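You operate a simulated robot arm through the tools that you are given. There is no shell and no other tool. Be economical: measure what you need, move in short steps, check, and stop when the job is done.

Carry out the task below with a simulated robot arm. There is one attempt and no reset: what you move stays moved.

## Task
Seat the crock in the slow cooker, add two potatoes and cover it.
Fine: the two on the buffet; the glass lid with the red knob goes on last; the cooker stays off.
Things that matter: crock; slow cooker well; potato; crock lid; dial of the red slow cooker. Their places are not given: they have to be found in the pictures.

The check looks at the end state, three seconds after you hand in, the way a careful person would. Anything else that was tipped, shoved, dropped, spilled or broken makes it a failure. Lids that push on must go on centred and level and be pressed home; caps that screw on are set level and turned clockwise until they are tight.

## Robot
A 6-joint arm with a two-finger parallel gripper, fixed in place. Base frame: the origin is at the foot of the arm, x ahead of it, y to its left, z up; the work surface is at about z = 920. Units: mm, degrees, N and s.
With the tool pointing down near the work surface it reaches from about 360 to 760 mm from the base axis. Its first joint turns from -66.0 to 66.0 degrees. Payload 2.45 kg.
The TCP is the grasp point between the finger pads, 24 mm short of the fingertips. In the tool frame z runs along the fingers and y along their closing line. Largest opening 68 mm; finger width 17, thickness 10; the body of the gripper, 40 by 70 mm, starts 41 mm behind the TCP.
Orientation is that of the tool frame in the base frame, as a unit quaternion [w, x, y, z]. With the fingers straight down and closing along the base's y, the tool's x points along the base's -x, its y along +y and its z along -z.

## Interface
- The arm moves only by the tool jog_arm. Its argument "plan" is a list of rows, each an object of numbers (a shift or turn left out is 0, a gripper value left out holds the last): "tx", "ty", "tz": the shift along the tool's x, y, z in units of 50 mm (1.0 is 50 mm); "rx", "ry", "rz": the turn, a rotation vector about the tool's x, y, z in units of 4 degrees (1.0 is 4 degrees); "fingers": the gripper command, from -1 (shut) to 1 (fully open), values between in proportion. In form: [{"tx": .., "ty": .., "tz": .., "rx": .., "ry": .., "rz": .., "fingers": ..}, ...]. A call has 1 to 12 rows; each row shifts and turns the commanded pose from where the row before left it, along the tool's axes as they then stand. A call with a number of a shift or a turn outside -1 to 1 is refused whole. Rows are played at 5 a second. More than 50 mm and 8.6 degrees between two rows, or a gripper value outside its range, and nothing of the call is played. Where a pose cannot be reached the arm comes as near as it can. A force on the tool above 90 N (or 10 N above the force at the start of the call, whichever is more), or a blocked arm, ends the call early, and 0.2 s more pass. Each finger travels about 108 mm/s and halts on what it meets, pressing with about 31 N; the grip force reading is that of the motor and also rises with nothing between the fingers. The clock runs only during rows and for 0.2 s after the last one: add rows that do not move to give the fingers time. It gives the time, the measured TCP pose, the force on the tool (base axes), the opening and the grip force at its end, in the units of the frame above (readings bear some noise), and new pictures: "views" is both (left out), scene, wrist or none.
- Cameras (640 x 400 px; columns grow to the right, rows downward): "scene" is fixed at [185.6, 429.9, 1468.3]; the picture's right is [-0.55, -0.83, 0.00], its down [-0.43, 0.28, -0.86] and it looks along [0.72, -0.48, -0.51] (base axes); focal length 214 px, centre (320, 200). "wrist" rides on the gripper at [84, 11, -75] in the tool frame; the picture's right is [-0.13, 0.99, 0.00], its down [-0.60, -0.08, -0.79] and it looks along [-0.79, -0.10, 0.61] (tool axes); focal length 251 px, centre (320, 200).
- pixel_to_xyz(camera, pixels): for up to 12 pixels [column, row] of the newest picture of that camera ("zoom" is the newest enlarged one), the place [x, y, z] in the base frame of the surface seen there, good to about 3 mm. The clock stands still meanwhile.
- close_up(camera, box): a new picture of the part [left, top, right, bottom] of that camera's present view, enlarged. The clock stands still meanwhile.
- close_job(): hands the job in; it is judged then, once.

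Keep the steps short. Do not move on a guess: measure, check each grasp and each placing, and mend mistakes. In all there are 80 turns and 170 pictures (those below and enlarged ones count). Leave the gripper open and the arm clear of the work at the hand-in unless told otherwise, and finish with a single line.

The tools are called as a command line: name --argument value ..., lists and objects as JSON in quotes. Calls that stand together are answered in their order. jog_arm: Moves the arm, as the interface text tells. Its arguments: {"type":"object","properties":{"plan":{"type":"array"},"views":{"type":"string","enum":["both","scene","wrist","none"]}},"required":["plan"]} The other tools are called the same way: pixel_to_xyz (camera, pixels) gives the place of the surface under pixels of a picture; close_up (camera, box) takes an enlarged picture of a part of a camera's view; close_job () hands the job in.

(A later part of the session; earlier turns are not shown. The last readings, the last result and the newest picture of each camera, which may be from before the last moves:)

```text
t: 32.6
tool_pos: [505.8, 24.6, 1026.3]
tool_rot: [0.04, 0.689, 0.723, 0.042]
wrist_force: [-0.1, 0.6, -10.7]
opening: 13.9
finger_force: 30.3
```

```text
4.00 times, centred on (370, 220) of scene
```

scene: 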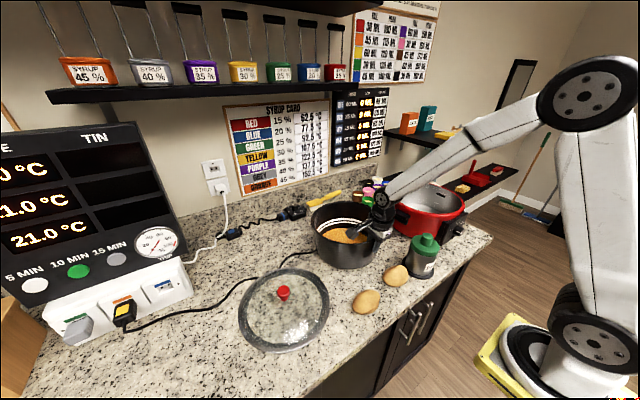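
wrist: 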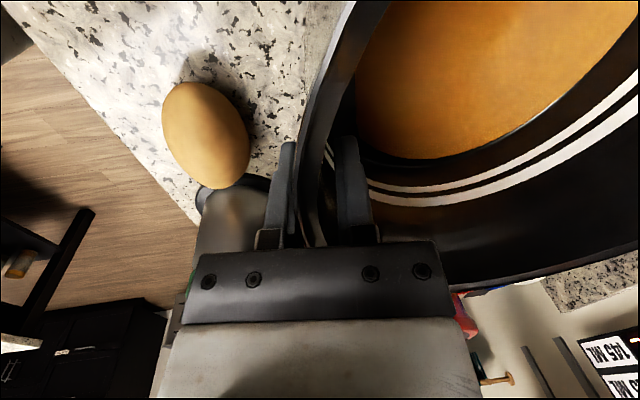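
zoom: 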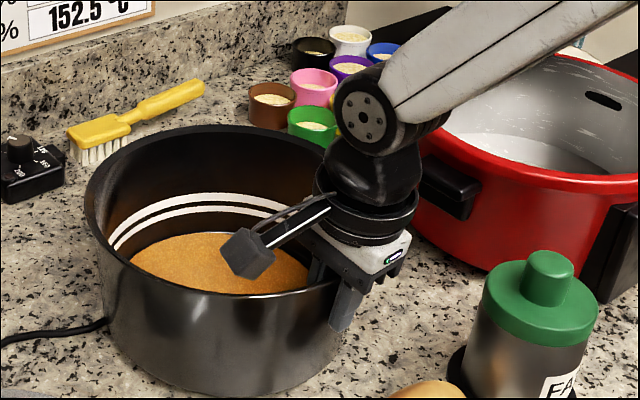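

It still holds level at about 50 mm depth. I'll try 8 mm shallower once more.

jog_arm --plan '[{"tz": 0.08, "ty": -0.009}, {"tz": 0.08, "ty": -0.009}, {"tz": 0.08, "ty": -0.009}, {}, {"fingers": -0.2}, {"tz": -0.08, "ty": 0.009}, {"tz": -0.09, "ty": 0.01, "fingers": -0.2}, {"fingers": -1}, {}, {"tz": -0.1, "ty": 0.012}, {"tz": -0.14, "ty": 0.015}, {}]'

close_up --camera "scene" --box '[290, 170, 450, 270]'

```text
t: 35.2
tool_pos: [505.1, 24.7, 1034.4]
tool_rot: [0.04, 0.688, 0.723, 0.042]
wrist_force: [-0.6, 0.0, -11.3]
opening: 14.2
finger_force: 31.3
```

scene: 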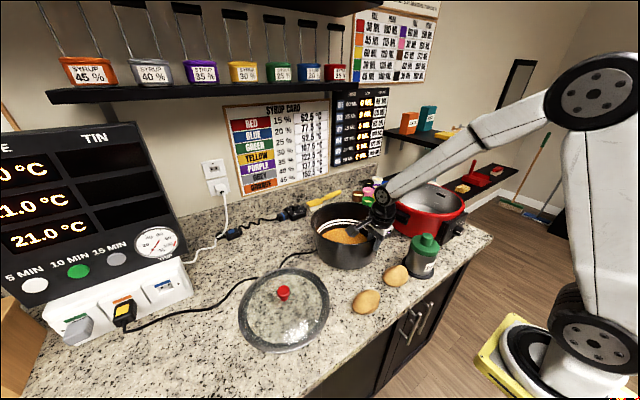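
wrist: 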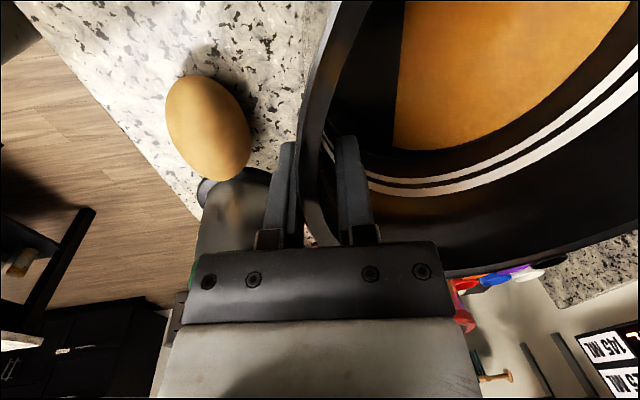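

```text
4.00 times, centred on (370, 220) of scene
```

zoom: 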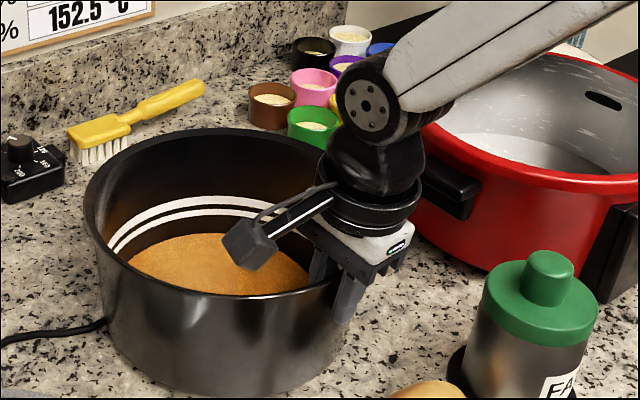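

It carries 11.3 N but with slight tilt, close to the limit. I'll settle between: set down, grip 5 mm deeper, and lift 20 mm.

jog_arm --plan '[{"tz": 0.1, "ty": -0.012}, {"tz": 0.1, "ty": -0.012}, {"tz": 0.04, "ty": -0.005}, {}, {"fingers": -0.2}, {"tz": 0.05, "ty": -0.006}, {"tz": 0.05, "ty": -0.006, "fingers": -0.2}, {"fingers": -1}, {}, {"tz": -0.1, "ty": 0.012}, {"tz": -0.14, "ty": 0.015}, {"tz": -0.14, "ty": 0.015}]' --views "scene"

jog_arm --plan '[{"tz": -0.1, "ty": 0.012}, {}, {}]' --views "wrist"

close_up --camera "scene" --box '[290, 170, 450, 270]'

pixel_to_xyz --camera "wrist" --pixels '[[345, 20], [325, 70], [312, 100], [305, 140], [470, 278], [530, 268], [590, 250], [630, 235]]'

```text
t: 37.8
tool_pos: [505.2, 25.0, 1035.2]
tool_rot: [0.039, 0.688, 0.724, 0.042]
wrist_force: [0.1, 0.4, -10.7]
opening: 14.1
finger_force: 31.0
```

scene: 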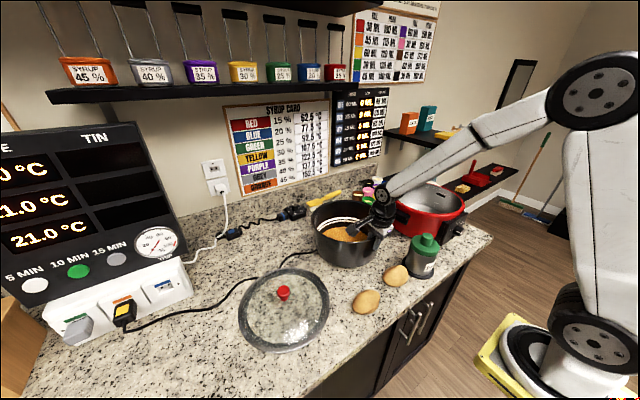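

```text
t: 38.6
tool_pos: [505.6, 25.0, 1042.0]
tool_rot: [0.041, 0.688, 0.723, 0.043]
wrist_force: [0.8, -0.6, -11.0]
opening: 14.0
finger_force: 31.4
```

wrist: 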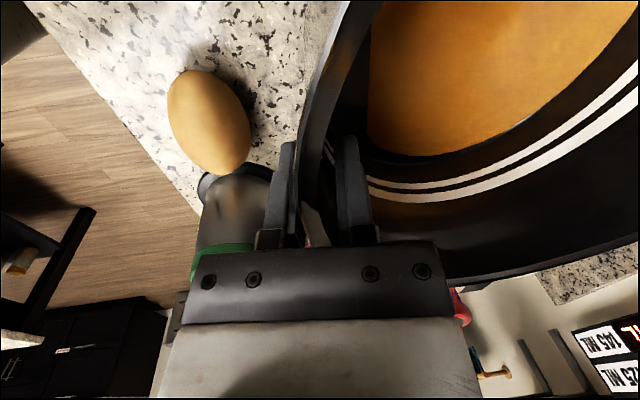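

```text
4.00 times, centred on (370, 220) of scene
```

zoom: 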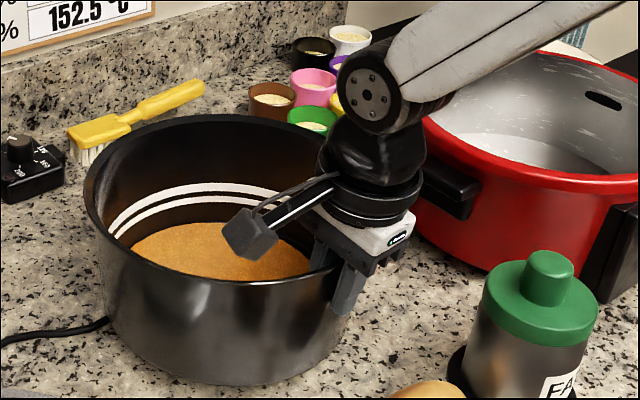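

```text
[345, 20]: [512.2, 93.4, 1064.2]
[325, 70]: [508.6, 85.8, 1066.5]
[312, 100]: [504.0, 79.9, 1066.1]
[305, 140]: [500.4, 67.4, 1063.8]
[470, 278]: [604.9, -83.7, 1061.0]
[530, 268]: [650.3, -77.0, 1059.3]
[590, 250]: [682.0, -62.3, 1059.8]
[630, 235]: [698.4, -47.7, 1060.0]
```

Good: the grip is 47 mm deep, tilted about 1.5° with the full weight carried. I'll raise it 150 mm.

jog_arm --plan '[{"tz": -0.12, "ty": 0.014}, {"tz": -0.24, "ty": 0.028}, {"tz": -0.26, "ty": 0.031}, {"tz": -0.26, "ty": 0.031}, {"tz": -0.26, "ty": 0.031}, {"tz": -0.26, "ty": 0.031}, {"tz": -0.26, "ty": 0.031}, {"tz": -0.26, "ty": 0.031}, {"tz": -0.26, "ty": 0.031}, {"tz": -0.26, "ty": 0.031}, {"tz": -0.24, "ty": 0.028}, {"tz": -0.12, "ty": 0.014}]' --views "none"

```text
t: 41.2
tool_pos: [505.0, 23.9, 1182.5]
tool_rot: [0.042, 0.688, 0.723, 0.042]
wrist_force: [-0.9, -0.7, -11.0]
opening: 13.9
finger_force: 31.2
```

Now I'll carry it sideways toward the cooker, first half.

jog_arm --plan '[{"tx": -0.1, "ty": -0.06, "tz": -0.007}, {"tx": -0.2, "ty": -0.06, "tz": -0.007}, {"tx": -0.3, "ty": -0.06, "tz": -0.007}, {"tx": -0.3, "ty": -0.06, "tz": -0.007}, {"tx": -0.3, "ty": -0.06, "tz": -0.007}, {"tx": -0.3, "ty": -0.06, "tz": -0.007}, {"tx": -0.3, "ty": -0.06, "tz": -0.007}, {"tx": -0.3, "ty": -0.06, "tz": -0.007}, {"tx": -0.3, "ty": -0.06, "tz": -0.007}, {"tx": -0.3, "ty": -0.06, "tz": -0.007}, {"tx": -0.2, "ty": -0.06, "tz": -0.007}, {"tx": -0.1, "ty": -0.06, "tz": -0.007}]' --views "scene"

```text
t: 43.8
tool_pos: [476.7, -126.3, 1183.1]
tool_rot: [0.04, 0.688, 0.723, 0.043]
wrist_force: [0.2, 0.6, -10.5]
opening: 14.2
finger_force: 30.7
```

scene: 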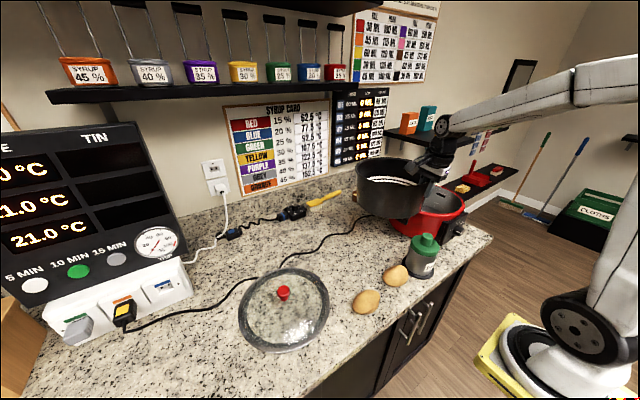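

Steady and level. I'll do the second half, with a few mm of extra height.

jog_arm --plan '[{"tx": -0.1, "ty": -0.04, "tz": -0.1}, {"tx": -0.25, "ty": -0.06, "tz": -0.08}, {"tx": -0.36, "ty": -0.066, "tz": -0.008}, {"tx": -0.36, "ty": -0.066, "tz": -0.008}, {"tx": -0.36, "ty": -0.066, "tz": -0.008}, {"tx": -0.36, "ty": -0.066, "tz": -0.008}, {"tx": -0.36, "ty": -0.066, "tz": -0.008}, {"tx": -0.36, "ty": -0.066, "tz": -0.008}, {"tx": -0.36, "ty": -0.066, "tz": -0.008}, {"tx": -0.36, "ty": -0.066, "tz": -0.008}, {"tx": -0.3, "ty": -0.066, "tz": -0.008}, {"tx": -0.2, "ty": -0.066, "tz": -0.008}]'

close_up --camera "scene" --box '[376, 140, 488, 240]'

```text
t: 46.4
tool_pos: [447.6, -315.2, 1192.3]
tool_rot: [0.041, 0.688, 0.723, 0.043]
wrist_force: [0.7, -0.6, -11.3]
opening: 14.2
finger_force: 30.9
```

scene: 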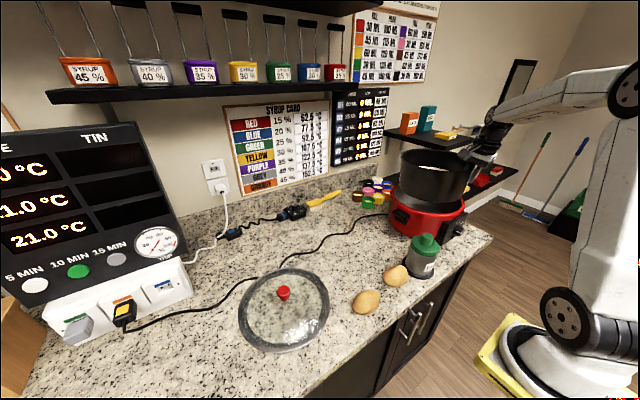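
wrist: 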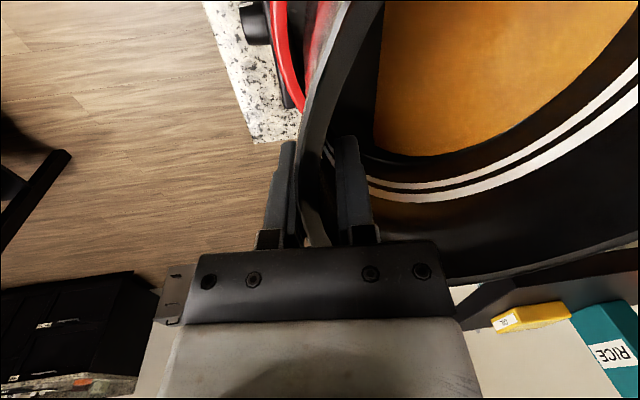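

```text
4.00 times, centred on (432, 190) of scene
```

zoom: 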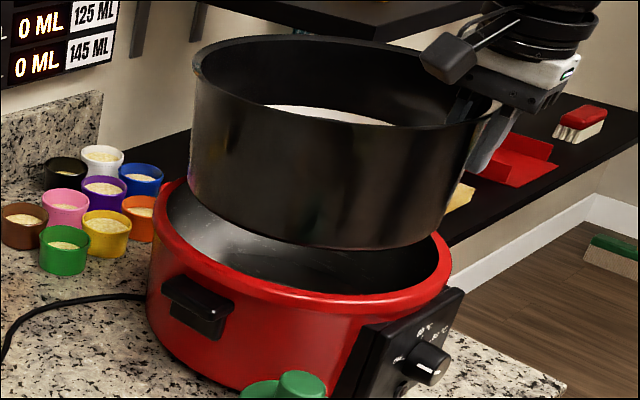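

The crock is above the well. I'll measure its rim and bottom edge for exact alignment.

pixel_to_xyz --camera "zoom" --pixels '[[197, 75], [215, 95], [250, 112], [300, 125], [360, 131], [420, 128], [330, 36], [260, 40], [380, 45], [210, 55], [450, 120], [400, 50]]'

pixel_to_xyz --camera "zoom" --pixels '[[191, 170], [200, 192], [220, 210], [250, 227], [300, 241], [350, 247], [400, 244], [430, 235], [250, 150], [300, 160], [350, 165], [400, 160]]'

pixel_to_xyz --camera "wrist" --pixels '[[345, 20], [325, 60], [312, 100], [306, 140], [470, 281], [530, 271], [590, 255], [630, 240], [350, 60], [560, 255], [500, 60], [420, 100]]'

```text
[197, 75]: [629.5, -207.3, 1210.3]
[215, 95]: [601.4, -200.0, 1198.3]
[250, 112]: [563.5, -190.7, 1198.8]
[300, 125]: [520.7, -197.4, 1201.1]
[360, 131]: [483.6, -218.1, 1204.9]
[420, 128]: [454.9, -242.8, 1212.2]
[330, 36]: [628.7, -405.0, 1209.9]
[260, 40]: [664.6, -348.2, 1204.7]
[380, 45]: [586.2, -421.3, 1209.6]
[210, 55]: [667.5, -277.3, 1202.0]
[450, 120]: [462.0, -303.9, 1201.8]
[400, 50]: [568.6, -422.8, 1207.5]
```

```text
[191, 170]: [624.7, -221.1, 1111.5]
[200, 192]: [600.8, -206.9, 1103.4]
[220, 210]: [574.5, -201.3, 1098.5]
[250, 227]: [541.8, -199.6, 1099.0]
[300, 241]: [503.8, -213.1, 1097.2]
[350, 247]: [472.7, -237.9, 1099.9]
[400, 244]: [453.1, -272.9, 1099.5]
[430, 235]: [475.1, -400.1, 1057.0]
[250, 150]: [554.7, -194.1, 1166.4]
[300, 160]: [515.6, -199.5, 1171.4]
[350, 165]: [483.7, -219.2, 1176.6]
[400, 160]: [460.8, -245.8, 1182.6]
```

```text
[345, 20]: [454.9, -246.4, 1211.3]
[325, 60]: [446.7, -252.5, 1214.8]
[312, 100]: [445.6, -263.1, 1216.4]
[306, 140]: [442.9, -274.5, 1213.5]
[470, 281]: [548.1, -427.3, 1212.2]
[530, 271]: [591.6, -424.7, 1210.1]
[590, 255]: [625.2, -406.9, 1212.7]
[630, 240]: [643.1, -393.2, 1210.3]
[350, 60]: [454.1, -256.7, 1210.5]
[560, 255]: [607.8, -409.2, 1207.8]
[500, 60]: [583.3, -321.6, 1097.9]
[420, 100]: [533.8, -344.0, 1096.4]
```

Rim and bottom both centre near (558,-309), the well at (559,-307.5), so a shift of only about 1 mm is needed. I'll lower 95 mm straight down, watching force.

jog_arm --plan '[{"tx": 0.025, "ty": 0.02}, {"tz": 0.12, "ty": -0.014}, {"tz": 0.2, "ty": -0.024}, {"tz": 0.2, "ty": -0.024}, {"tz": 0.2, "ty": -0.024}, {"tz": 0.2, "ty": -0.024}, {"tz": 0.2, "ty": -0.024}, {"tz": 0.2, "ty": -0.024}, {"tz": 0.2, "ty": -0.024}, {"tz": 0.2, "ty": -0.024}, {"tz": 0.14, "ty": -0.016}, {}]'

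close_up --camera "scene" --box '[376, 150, 488, 250]'

```text
t: 49.0
tool_pos: [448.0, -312.9, 1096.8]
tool_rot: [0.041, 0.689, 0.723, 0.043]
wrist_force: [0.0, -0.8, -10.2]
opening: 14.2
finger_force: 31.4
```

scene: 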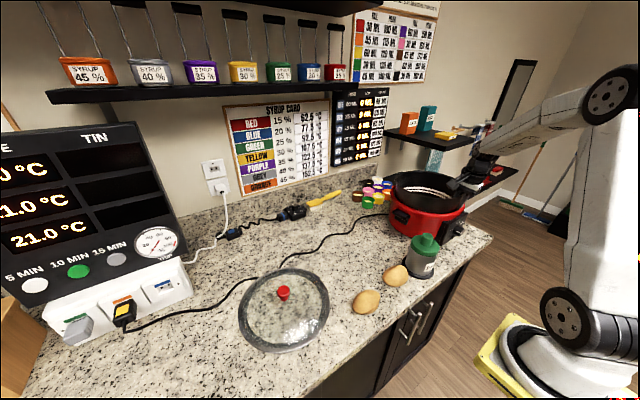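
wrist: 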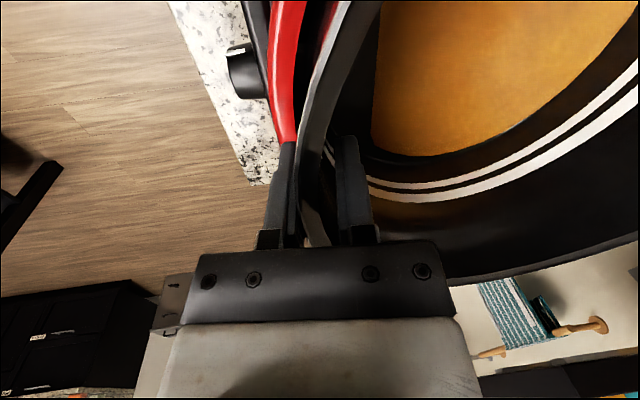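

```text
4.00 times, centred on (432, 200) of scene
```

zoom: 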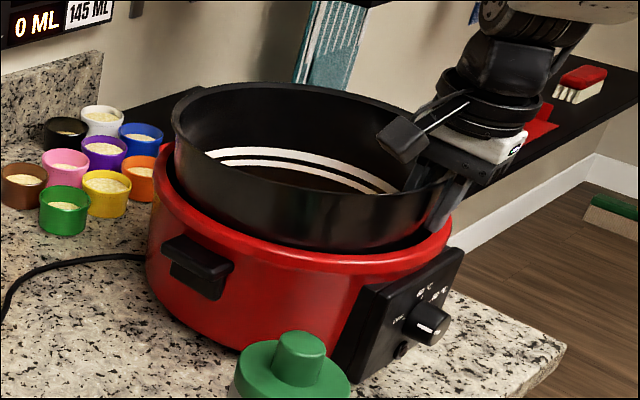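

It's entering freely. I'll go down 9 mm so the outer fingertip is just above the red rim, then start tilting the far side down.

jog_arm --plan '[{"tz": 0.1, "ty": -0.012}, {"tz": 0.08, "ty": -0.01}, {"rx": 0.15, "ty": 0.005}, {"rx": 0.15, "ty": 0.005}, {"rx": 0.15, "ty": 0.005}, {"rx": 0.15, "ty": 0.005}, {"rx": 0.15, "ty": 0.005}, {"rx": 0.15, "ty": 0.005}, {}]'

close_up --camera "scene" --box '[376, 150, 488, 250]'

```text
t: 51.0
tool_pos: [449.4, -313.3, 1089.7]
tool_rot: [0.02, 0.689, 0.724, 0.02]
wrist_force: [-1.2, -2.8, -9.5]
opening: 14.0
finger_force: 31.0
```

scene: 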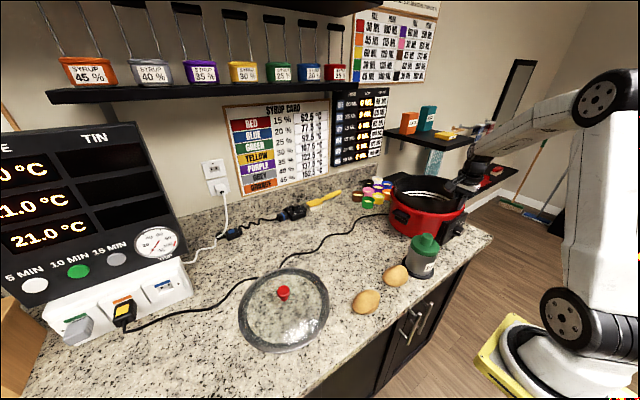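
wrist: 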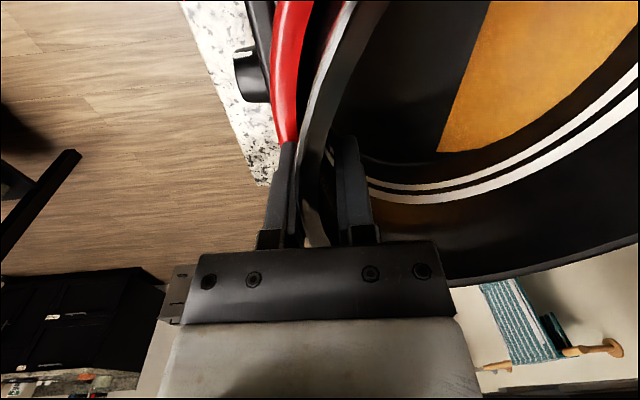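

```text
4.00 times, centred on (432, 200) of scene
```

zoom: 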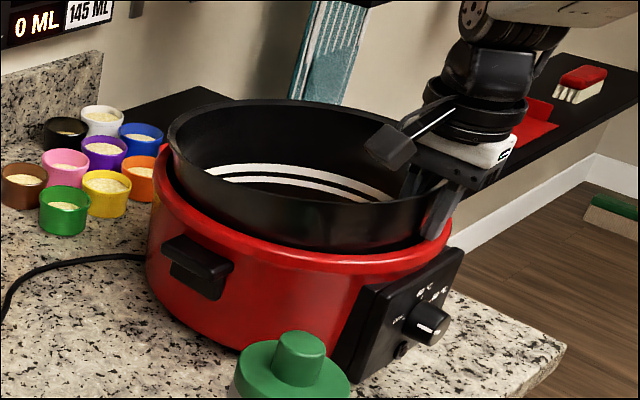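

Tilt is now about 5° with the weight still mostly on the gripper. I'll continue in small tilt steps until the far edge touches the floor.

jog_arm --plan '[{"rx": 0.15, "ty": 0.006}, {"rx": 0.15, "ty": 0.006}, {"rx": 0.15, "ty": 0.006}, {}]' --views "none"

jog_arm --plan '[{"rx": 0.15, "ty": 0.006}, {"rx": 0.15, "ty": 0.006}, {}]'

```text
t: 52.0
tool_pos: [451.0, -313.1, 1088.5]
tool_rot: [0.008, 0.689, 0.724, 0.009]
wrist_force: [2.4, -0.8, -8.9]
opening: 14.0
finger_force: 31.1
```

```text
t: 52.8
tool_pos: [450.4, -313.7, 1089.4]
tool_rot: [0.001, 0.69, 0.724, 0.001]
wrist_force: [-4.9, -3.4, -8.2]
opening: 14.1
finger_force: 31.0
```

scene: 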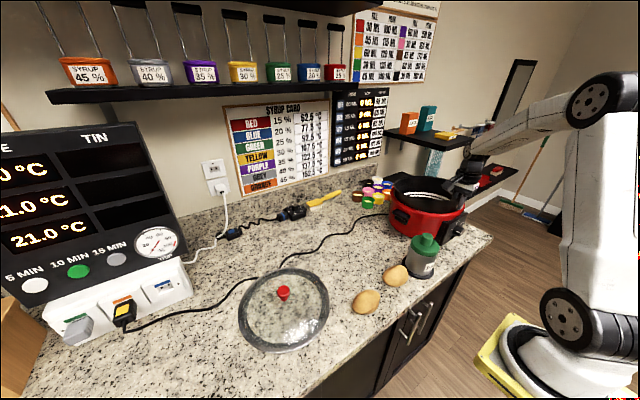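
wrist: 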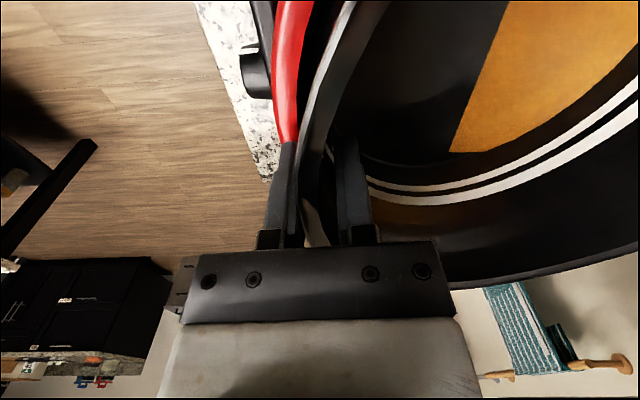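

The load has dropped to 8 N, so the crock touches something. I'll measure its rim heights and position.

close_up --camera "scene" --box '[376, 150, 488, 250]'

pixel_to_xyz --camera "zoom" --pixels '[[170, 140], [180, 165], [210, 182], [250, 200], [300, 210], [350, 212], [400, 200], [200, 118], [250, 107], [300, 104], [350, 112], [390, 125]]'

pixel_to_xyz --camera "wrist" --pixels '[[350, 20], [330, 60], [315, 100], [306, 150], [470, 284], [530, 277], [590, 265], [630, 252], [560, 50], [470, 140], [430, 90], [295, 60]]'

```text
4.00 times, centred on (432, 200) of scene
```

zoom: 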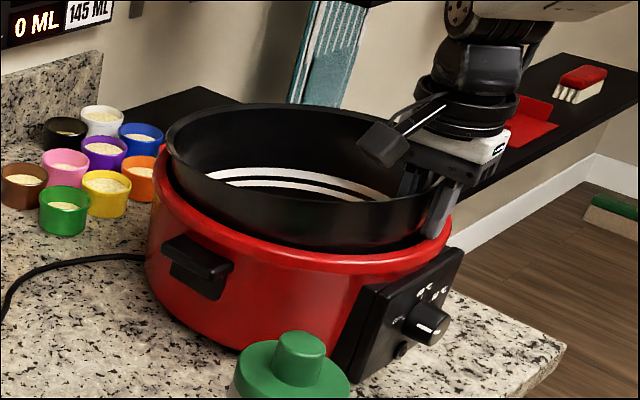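

```text
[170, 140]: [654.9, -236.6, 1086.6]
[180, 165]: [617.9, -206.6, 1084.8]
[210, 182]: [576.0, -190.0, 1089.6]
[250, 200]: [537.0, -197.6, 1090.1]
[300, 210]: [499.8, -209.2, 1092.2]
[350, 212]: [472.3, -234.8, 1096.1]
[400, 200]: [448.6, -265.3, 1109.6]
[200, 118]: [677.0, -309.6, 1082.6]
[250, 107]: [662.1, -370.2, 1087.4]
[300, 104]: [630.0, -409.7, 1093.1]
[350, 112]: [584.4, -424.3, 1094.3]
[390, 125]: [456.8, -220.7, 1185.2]
```

```text
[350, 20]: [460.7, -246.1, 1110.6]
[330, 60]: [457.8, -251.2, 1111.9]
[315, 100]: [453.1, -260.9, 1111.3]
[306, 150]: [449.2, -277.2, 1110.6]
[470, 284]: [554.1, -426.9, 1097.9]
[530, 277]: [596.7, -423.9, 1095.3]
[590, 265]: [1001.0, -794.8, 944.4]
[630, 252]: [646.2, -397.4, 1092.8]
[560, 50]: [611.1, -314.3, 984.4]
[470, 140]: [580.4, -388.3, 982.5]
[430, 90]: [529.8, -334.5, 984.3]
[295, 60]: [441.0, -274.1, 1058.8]
```

The near rim is at 1112, the far rim at 1083, tilted 7°. Far bottom is about 7 mm above the floor and lightly touching the wall. I'll lower 3 mm and shift back 1 mm.

jog_arm --plan '[{"tz": 0.03, "ty": -0.01}, {"tz": 0.03, "ty": -0.01}, {}]' --views "none"

```text
t: 53.6
tool_pos: [449.3, -313.0, 1087.1]
tool_rot: [0.003, 0.689, 0.725, 0.002]
wrist_force: [1.0, -4.1, -1.4]
opening: 14.2
finger_force: 31.2
```

The crock is now nearly supported by the cooker, with only 1.4 N on the tool. I'll loosen the fingers gradually so the near side slides down under friction.

jog_arm --plan '[{"fingers": -0.68}, {"fingers": -0.675}, {"fingers": -0.67}, {"fingers": -0.665}, {"fingers": -0.66}, {"fingers": -0.655}, {"fingers": -0.65}, {"fingers": -0.645}, {"fingers": -0.64}]'

```text
t: 55.6
tool_pos: [449.6, -314.1, 1086.6]
tool_rot: [0.002, 0.689, 0.724, 0.002]
wrist_force: [9.0, -6.9, -0.5]
opening: 14.1
finger_force: 31.3
```

scene: 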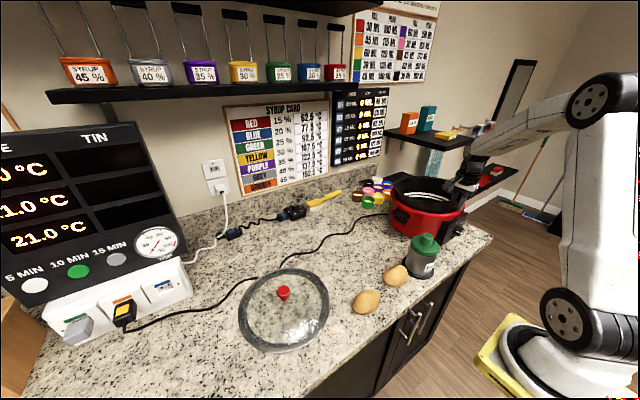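
wrist: 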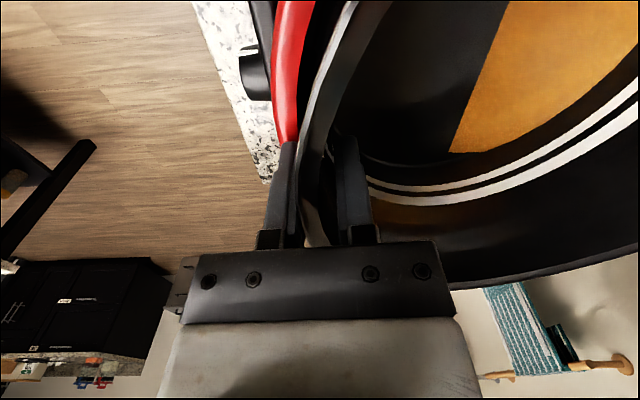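

Still firmly gripped. I'll keep loosening in finer steps.

jog_arm --plan '[{"fingers": -0.635}, {"fingers": -0.63}, {"fingers": -0.625}, {"fingers": -0.62}]' --views "none"

jog_arm --plan '[{"fingers": -0.617}, {"fingers": -0.614}, {"fingers": -0.611}, {"fingers": -0.608}]'

```text
t: 56.6
tool_pos: [449.4, -313.7, 1086.3]
tool_rot: [0.001, 0.689, 0.724, 0.001]
wrist_force: [8.3, -6.5, -0.4]
opening: 13.8
finger_force: 31.7
```

```text
t: 57.6
tool_pos: [448.5, -313.5, 1085.3]
tool_rot: [0.0, 0.691, 0.723, 0.001]
wrist_force: [-20.7, -1.5, 0.5]
opening: 14.8
finger_force: 31.1
```

scene: 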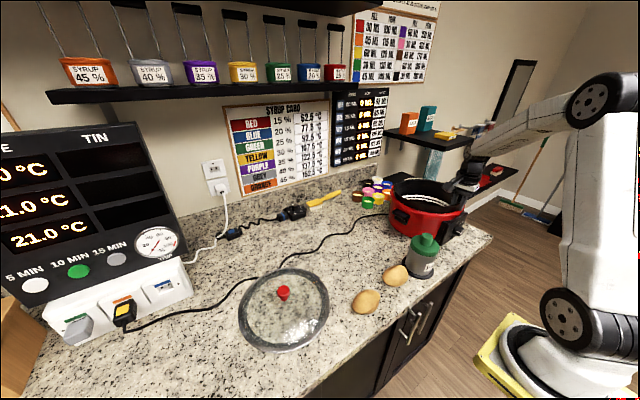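
wrist: 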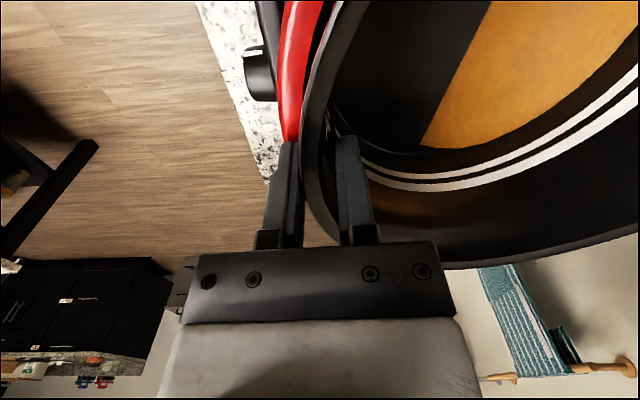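

The near side has slid partway down. I'll keep opening slowly.

jog_arm --plan '[{"fingers": -0.6}, {"fingers": -0.595}, {"fingers": -0.59}, {"fingers": -0.585}]' --views "none"

jog_arm --plan '[{"fingers": -0.575}, {"fingers": -0.565}, {"fingers": -0.55}, {"fingers": -0.53}]'

close_up --camera "scene" --box '[376, 150, 488, 250]'

```text
t: 58.6
tool_pos: [449.5, -312.9, 1086.8]
tool_rot: [0.003, 0.689, 0.724, 0.001]
wrist_force: [-8.6, -0.2, -0.4]
opening: 20.6
finger_force: 3.7
```

```text
t: 59.6
tool_pos: [449.8, -313.6, 1086.2]
tool_rot: [0.001, 0.69, 0.724, 0.001]
wrist_force: [-4.8, 0.0, -1.4]
opening: 19.9
finger_force: 2.2
```

scene: 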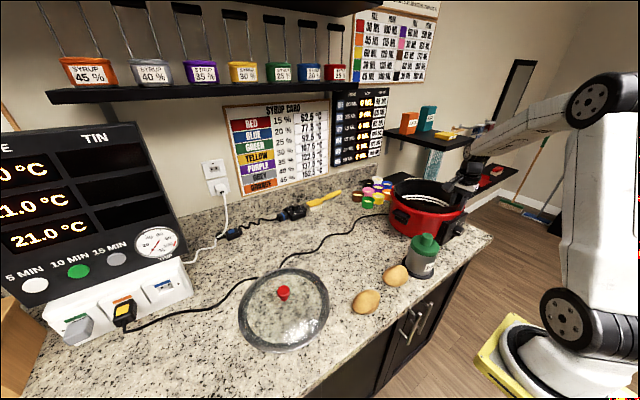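
wrist: 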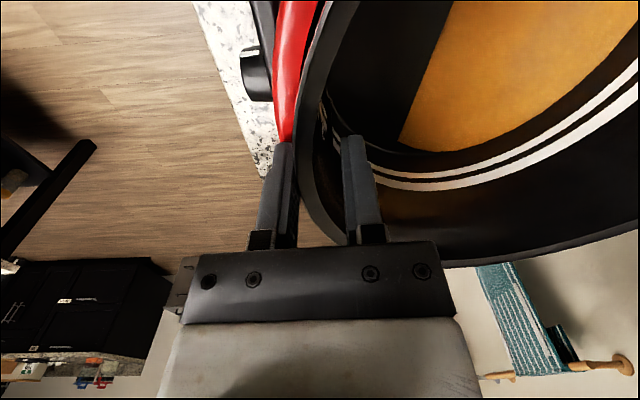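

```text
4.00 times, centred on (432, 200) of scene
```

zoom: 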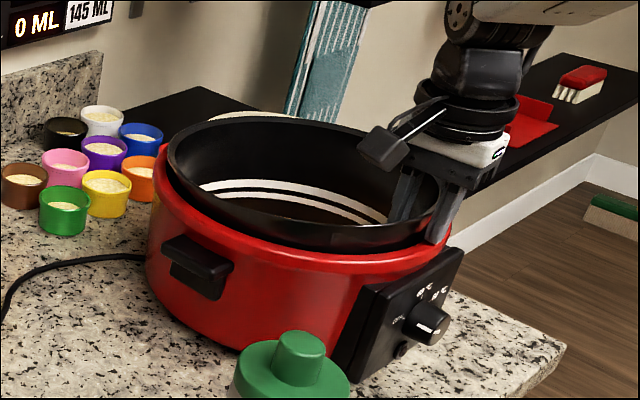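

It has slid most of the way in smoothly. I'll continue opening.

jog_arm --plan '[{"fingers": -0.5}, {"fingers": -0.46}, {"fingers": -0.42}, {"fingers": -0.38}, {"fingers": -0.34}, {"fingers": -0.3}, {}]'

close_up --camera "scene" --box '[376, 150, 488, 250]'

pixel_to_xyz --camera "zoom" --pixels '[[170, 150], [180, 185], [210, 212], [250, 230], [300, 244], [350, 248], [400, 240], [200, 128], [250, 117], [300, 118], [350, 130], [425, 215]]'

```text
t: 61.2
tool_pos: [448.7, -314.3, 1087.3]
tool_rot: [0.001, 0.69, 0.724, 0.002]
wrist_force: [0.8, -0.2, -0.4]
opening: 23.7
finger_force: 0.0
```

scene: 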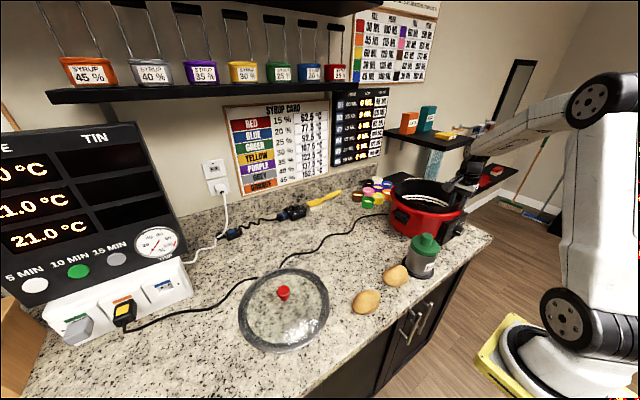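
wrist: 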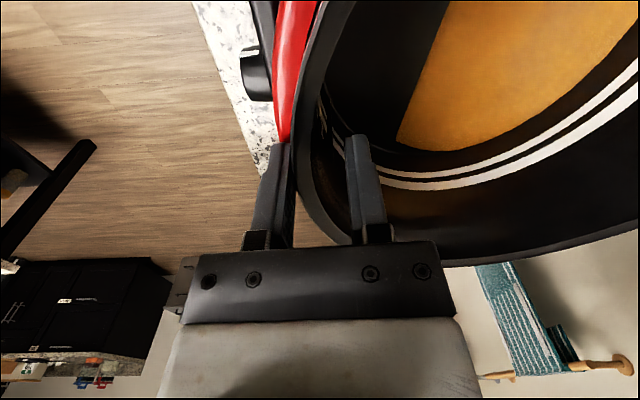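

```text
4.00 times, centred on (432, 200) of scene
```

zoom: 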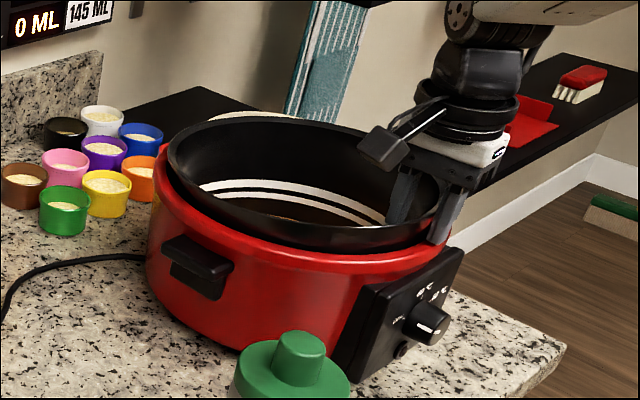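

```text
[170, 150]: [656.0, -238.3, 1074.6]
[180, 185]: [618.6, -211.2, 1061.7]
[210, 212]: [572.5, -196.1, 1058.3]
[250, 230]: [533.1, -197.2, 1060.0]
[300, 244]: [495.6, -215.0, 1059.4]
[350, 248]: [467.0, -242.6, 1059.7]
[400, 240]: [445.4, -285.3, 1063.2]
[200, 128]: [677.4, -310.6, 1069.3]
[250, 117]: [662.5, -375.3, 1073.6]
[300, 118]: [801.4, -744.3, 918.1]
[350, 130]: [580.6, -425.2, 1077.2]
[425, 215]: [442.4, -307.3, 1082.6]
```

The fingers are free. The near rim is still about 10 mm high (1082 against 1071 at the far side). I'll raise the gripper clear and look.

jog_arm --plan '[{"tz": -0.1}, {"tz": -0.3}, {"tz": -0.5}, {"tz": -0.6}, {"tz": -0.6}, {"tx": 0.5}, {"tx": 0.5}, {}]'

close_up --camera "scene" --box '[376, 150, 488, 250]'

pixel_to_xyz --camera "zoom" --pixels '[[170, 150], [180, 180], [210, 205], [250, 226], [300, 240], [350, 245], [400, 232], [200, 128], [250, 117], [300, 118], [350, 130], [400, 150]]'

```text
t: 63.0
tool_pos: [446.9, -263.5, 1192.9]
tool_rot: [0.001, 0.69, 0.724, 0.001]
wrist_force: [-0.6, 0.7, -0.4]
opening: 23.9
finger_force: 0.1
```

scene: 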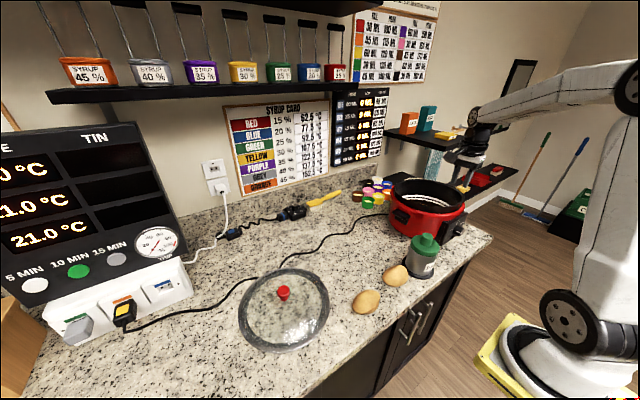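
wrist: 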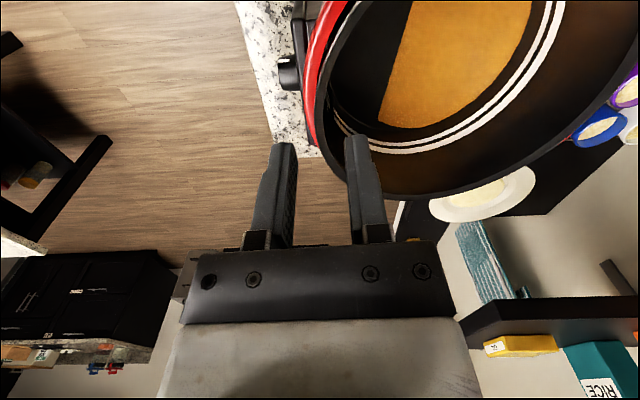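

```text
4.00 times, centred on (432, 200) of scene
```

zoom: 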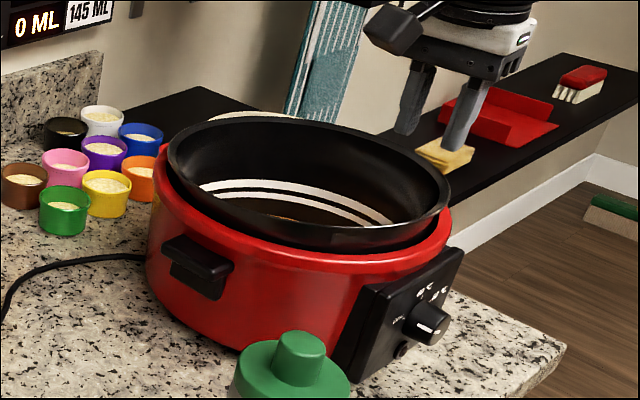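

```text
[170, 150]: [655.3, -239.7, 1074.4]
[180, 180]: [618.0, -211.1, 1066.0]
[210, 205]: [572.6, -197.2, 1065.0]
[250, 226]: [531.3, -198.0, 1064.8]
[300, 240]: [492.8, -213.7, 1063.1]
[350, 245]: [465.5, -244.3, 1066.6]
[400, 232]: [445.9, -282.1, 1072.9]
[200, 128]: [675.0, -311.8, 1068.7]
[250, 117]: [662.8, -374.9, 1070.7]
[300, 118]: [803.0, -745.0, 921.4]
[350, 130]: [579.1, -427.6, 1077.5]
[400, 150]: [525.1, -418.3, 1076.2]
```

The crock is still tilted, with its near side high. I'll measure rim heights all round.

pixel_to_xyz --camera "wrist" --pixels '[[370, 5], [345, 35], [325, 70], [318, 110], [330, 150], [360, 183], [400, 197], [450, 195], [500, 180], [550, 155], [600, 115], [630, 80]]'

pixel_to_xyz --camera "zoom" --pixels '[[447, 195], [440, 210], [425, 222], [405, 226], [445, 180], [350, 232], [300, 228], [250, 215], [210, 195], [180, 168], [230, 121], [320, 125]]'

```text
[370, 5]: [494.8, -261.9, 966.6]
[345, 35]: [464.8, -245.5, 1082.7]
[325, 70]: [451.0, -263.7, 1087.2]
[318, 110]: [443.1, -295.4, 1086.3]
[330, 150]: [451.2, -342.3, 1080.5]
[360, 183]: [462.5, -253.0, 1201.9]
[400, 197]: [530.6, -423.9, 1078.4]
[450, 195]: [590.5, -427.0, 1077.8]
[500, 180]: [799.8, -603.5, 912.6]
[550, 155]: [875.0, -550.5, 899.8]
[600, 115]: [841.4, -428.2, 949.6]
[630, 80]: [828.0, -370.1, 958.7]
```

```text
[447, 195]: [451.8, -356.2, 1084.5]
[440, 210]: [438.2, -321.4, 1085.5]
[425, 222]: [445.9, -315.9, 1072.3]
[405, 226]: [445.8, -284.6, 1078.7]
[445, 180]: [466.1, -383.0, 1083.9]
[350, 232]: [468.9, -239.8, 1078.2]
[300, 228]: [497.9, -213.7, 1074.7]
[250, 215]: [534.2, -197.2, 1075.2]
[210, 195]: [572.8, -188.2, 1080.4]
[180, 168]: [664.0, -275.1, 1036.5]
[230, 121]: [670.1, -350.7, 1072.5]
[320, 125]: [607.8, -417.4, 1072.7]
```

The crock is about 4° off, with the near rim at 1086 against 1077 seated. I'll close the fingers and press gently on the near rim top at about (442,-311).

jog_arm --plan '[{"fingers": -1, "tx": -0.95, "ty": -0.1}, {}, {"tz": 0.4}, {"tz": 0.4}, {"tz": 0.4}, {"tz": 0.34}, {}]'

```text
t: 64.6
tool_pos: [443.7, -310.8, 1114.1]
tool_rot: [0.001, 0.69, 0.724, 0.001]
wrist_force: [-1.0, 0.0, 0.0]
opening: 0.0
finger_force: 23.8
```

scene: 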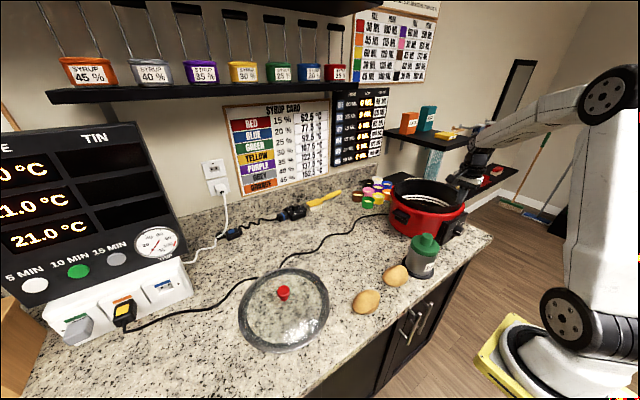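
wrist: 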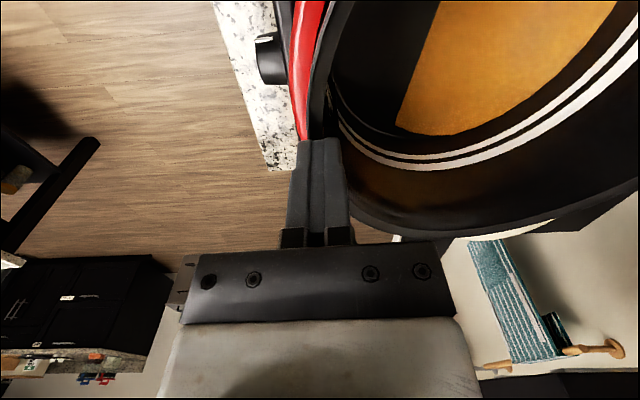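

The fingers are over the rim. I'll press down in 2 mm steps.

jog_arm --plan '[{"tz": 0.04}, {"tz": 0.04}, {"tz": 0.04}]' --views "none"

jog_arm --plan '[{"tz": 0.04}, {"tz": 0.04}]' --views "wrist"

```text
t: 65.4
tool_pos: [444.5, -311.5, 1109.6]
tool_rot: [0.003, 0.69, 0.724, 0.001]
wrist_force: [3.3, -0.1, 9.3]
opening: 0.0
finger_force: 23.4
```

```text
t: 66.0
tool_pos: [443.6, -310.7, 1103.8]
tool_rot: [0.003, 0.689, 0.725, 0.0]
wrist_force: [1.9, -0.5, 7.0]
opening: 0.1
finger_force: 23.1
```

wrist: 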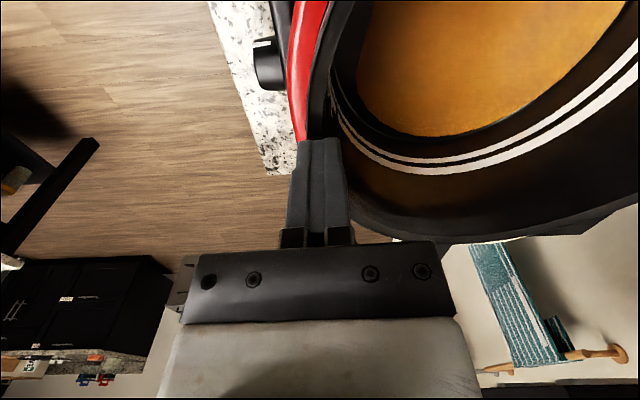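

It's going down with only 7–9 N and the liquid nearly covers the floor again. I'll continue until it stops.

jog_arm --plan '[{"tz": 0.04}, {"tz": 0.04}]' --views "none"

jog_arm --plan '[{"tz": 0.03}, {"tz": 0.03}]' --views "wrist"

```text
t: 66.6
tool_pos: [444.0, -311.5, 1102.4]
tool_rot: [0.003, 0.69, 0.724, 0.001]
wrist_force: [-3.8, 1.8, 25.6]
opening: 0.0
finger_force: 23.3
```

```text
t: 67.2
tool_pos: [443.3, -310.4, 1102.6]
tool_rot: [0.007, 0.69, 0.724, 0.001]
wrist_force: [-15.3, 11.2, 52.9]
opening: 0.0
finger_force: 23.6
```

wrist: 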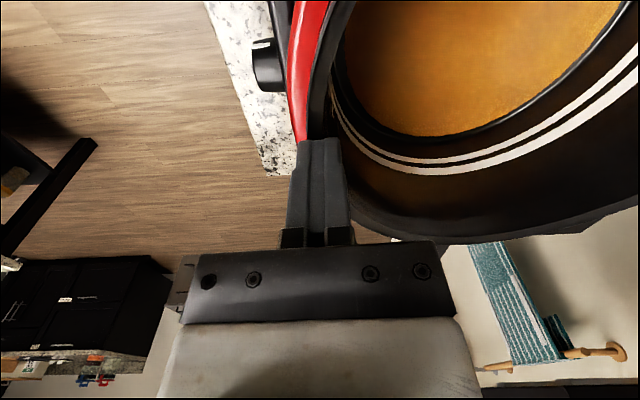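

It's bottomed: force rises while height stays at tip ≈1078, and the liquid is level. I'll raise off and verify the rim.

jog_arm --plan '[{"tz": -0.14}, {"tz": -0.3}, {"tz": -0.6}, {"tz": -0.8}, {"tz": -0.8, "fingers": 0.5}, {"tx": 0.6}, {"tx": 0.8}, {}]'

close_up --camera "scene" --box '[376, 150, 488, 250]'

pixel_to_xyz --camera "zoom" --pixels '[[447, 195], [440, 213], [425, 228], [405, 236], [445, 185], [350, 240], [300, 234], [250, 215], [210, 195], [172, 140], [230, 116], [320, 122]]'

pixel_to_xyz --camera "wrist" --pixels '[[370, 20], [350, 40], [335, 70], [325, 110], [335, 145], [360, 173], [400, 185], [450, 185], [500, 170], [550, 145], [600, 105], [630, 80]]'

```text
t: 69.0
tool_pos: [441.0, -241.9, 1228.8]
tool_rot: [0.001, 0.69, 0.724, 0.002]
wrist_force: [-0.4, 0.6, -0.5]
opening: 51.1
finger_force: 0.1
```

scene: 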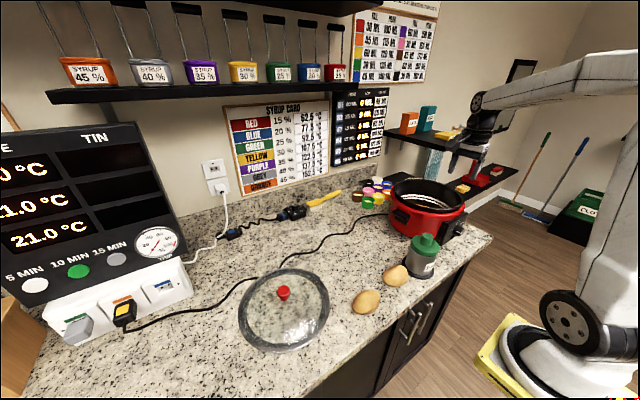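
wrist: 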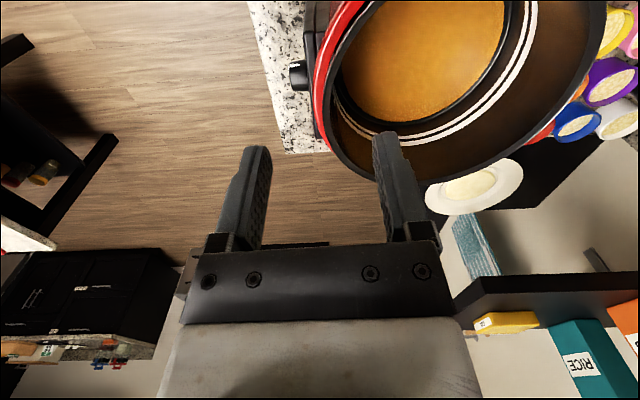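

```text
4.00 times, centred on (432, 200) of scene
```

zoom: 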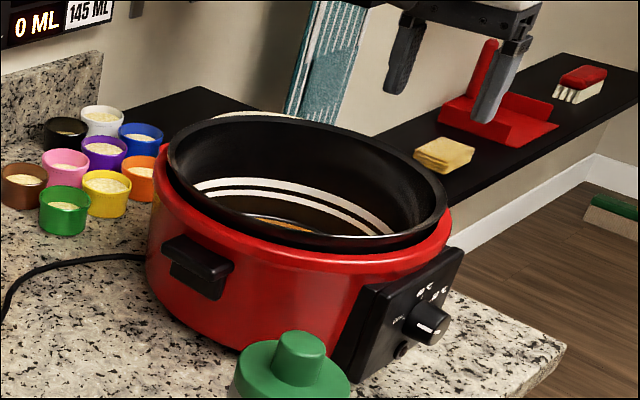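

```text
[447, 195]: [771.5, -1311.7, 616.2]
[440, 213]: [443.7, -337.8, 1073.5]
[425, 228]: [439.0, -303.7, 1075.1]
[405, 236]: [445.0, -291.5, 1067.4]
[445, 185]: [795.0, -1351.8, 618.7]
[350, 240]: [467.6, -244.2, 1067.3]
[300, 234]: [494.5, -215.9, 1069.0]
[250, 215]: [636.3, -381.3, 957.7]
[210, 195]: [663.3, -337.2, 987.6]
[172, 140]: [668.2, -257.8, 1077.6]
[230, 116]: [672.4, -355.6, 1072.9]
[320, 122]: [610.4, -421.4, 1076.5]
```

```text
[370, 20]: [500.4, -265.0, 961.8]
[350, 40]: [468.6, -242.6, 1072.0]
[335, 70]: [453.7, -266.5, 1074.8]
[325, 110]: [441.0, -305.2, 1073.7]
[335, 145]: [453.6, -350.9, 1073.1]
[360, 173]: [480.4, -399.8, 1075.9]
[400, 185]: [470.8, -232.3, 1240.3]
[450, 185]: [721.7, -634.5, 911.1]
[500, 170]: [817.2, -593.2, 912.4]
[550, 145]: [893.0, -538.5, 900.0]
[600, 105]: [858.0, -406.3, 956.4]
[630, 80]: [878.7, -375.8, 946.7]
```

The crock is seated and level (rim ≈1075 all round), and the dial is untouched. Next come the potatoes, so I'll measure them from the scene camera.

close_up --camera "scene" --box '[330, 255, 442, 325]'

pixel_to_xyz --camera "zoom" --pixels '[[130, 280], [285, 240], [210, 200], [200, 332], [207, 265], [160, 225], [302, 130], [445, 110], [375, 62], [375, 180], [373, 120], [260, 300]]'

pixel_to_xyz --camera "zoom" --pixels '[[150, 255], [180, 240], [240, 225], [260, 260], [230, 300], [170, 300], [330, 110], [350, 90], [410, 85], [425, 125], [400, 160], [340, 150]]'

```text
5.71 times, centred on (386, 290) of scene
```

zoom: 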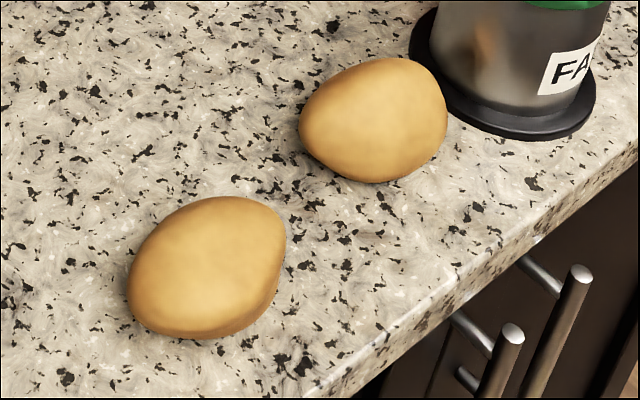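

```text
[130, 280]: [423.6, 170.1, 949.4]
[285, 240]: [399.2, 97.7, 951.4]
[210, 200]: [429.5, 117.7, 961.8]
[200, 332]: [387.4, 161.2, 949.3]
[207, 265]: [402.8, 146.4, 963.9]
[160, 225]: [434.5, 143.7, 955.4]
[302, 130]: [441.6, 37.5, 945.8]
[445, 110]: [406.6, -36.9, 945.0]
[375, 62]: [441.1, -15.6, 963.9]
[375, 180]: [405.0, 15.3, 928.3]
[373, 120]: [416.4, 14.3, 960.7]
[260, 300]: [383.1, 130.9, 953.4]
```

```text
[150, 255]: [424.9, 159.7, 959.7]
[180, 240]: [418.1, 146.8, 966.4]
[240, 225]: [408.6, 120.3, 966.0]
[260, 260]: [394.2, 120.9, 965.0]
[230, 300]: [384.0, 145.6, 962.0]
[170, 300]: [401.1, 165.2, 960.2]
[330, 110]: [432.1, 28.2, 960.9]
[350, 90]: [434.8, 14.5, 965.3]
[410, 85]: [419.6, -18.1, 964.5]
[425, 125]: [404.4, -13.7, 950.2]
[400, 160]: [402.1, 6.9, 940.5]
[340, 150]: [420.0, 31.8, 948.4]
```

Potato 1 is centred near (408,136) with its long axis about 19° off y, roughly 75×56×50 mm. I'll move above it and turn the tool so the fingers close across its width.

jog_arm --plan '[{"tx": 0.5, "fingers": 1}, {"tx": 0.9, "ty": -0.05}, {"tx": 0.95, "ty": -0.05}, {"tx": 0.95, "ty": -0.05}, {"tx": 0.95, "ty": -0.05}, {"tx": 0.95, "ty": -0.05}, {"tx": 0.95, "ty": -0.05}, {"tx": 0.9}, {"tx": 0.53}, {}]' --views "none"

jog_arm --plan '[{"rz": 1, "tz": 0.5}, {"rz": 1, "tz": 0.5}, {"rz": 1, "tz": 0.5}, {"rz": 1, "tz": 0.5}, {"rz": 1, "tz": 0.5}, {"rz": 0.4, "tz": 0.5}, {"tz": 0.5}, {}]'

```text
t: 71.2
tool_pos: [407.3, 136.1, 1227.0]
tool_rot: [0.001, 0.689, 0.724, 0.001]
wrist_force: [0.4, 0.8, 0.5]
opening: 68.1
finger_force: 0.0
```

```text
t: 73.0
tool_pos: [406.4, 135.8, 1053.7]
tool_rot: [0.001, 0.813, 0.583, 0.002]
wrist_force: [0.4, 0.6, -0.1]
opening: 68.1
finger_force: 0.1
```

scene: 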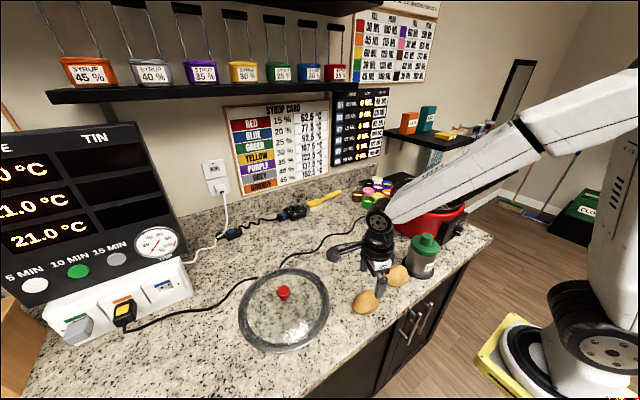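
wrist: 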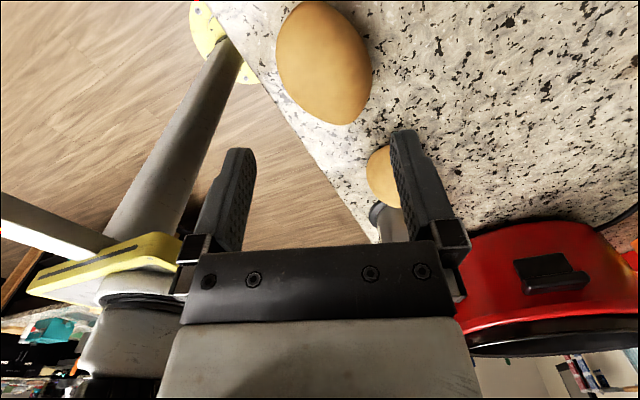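

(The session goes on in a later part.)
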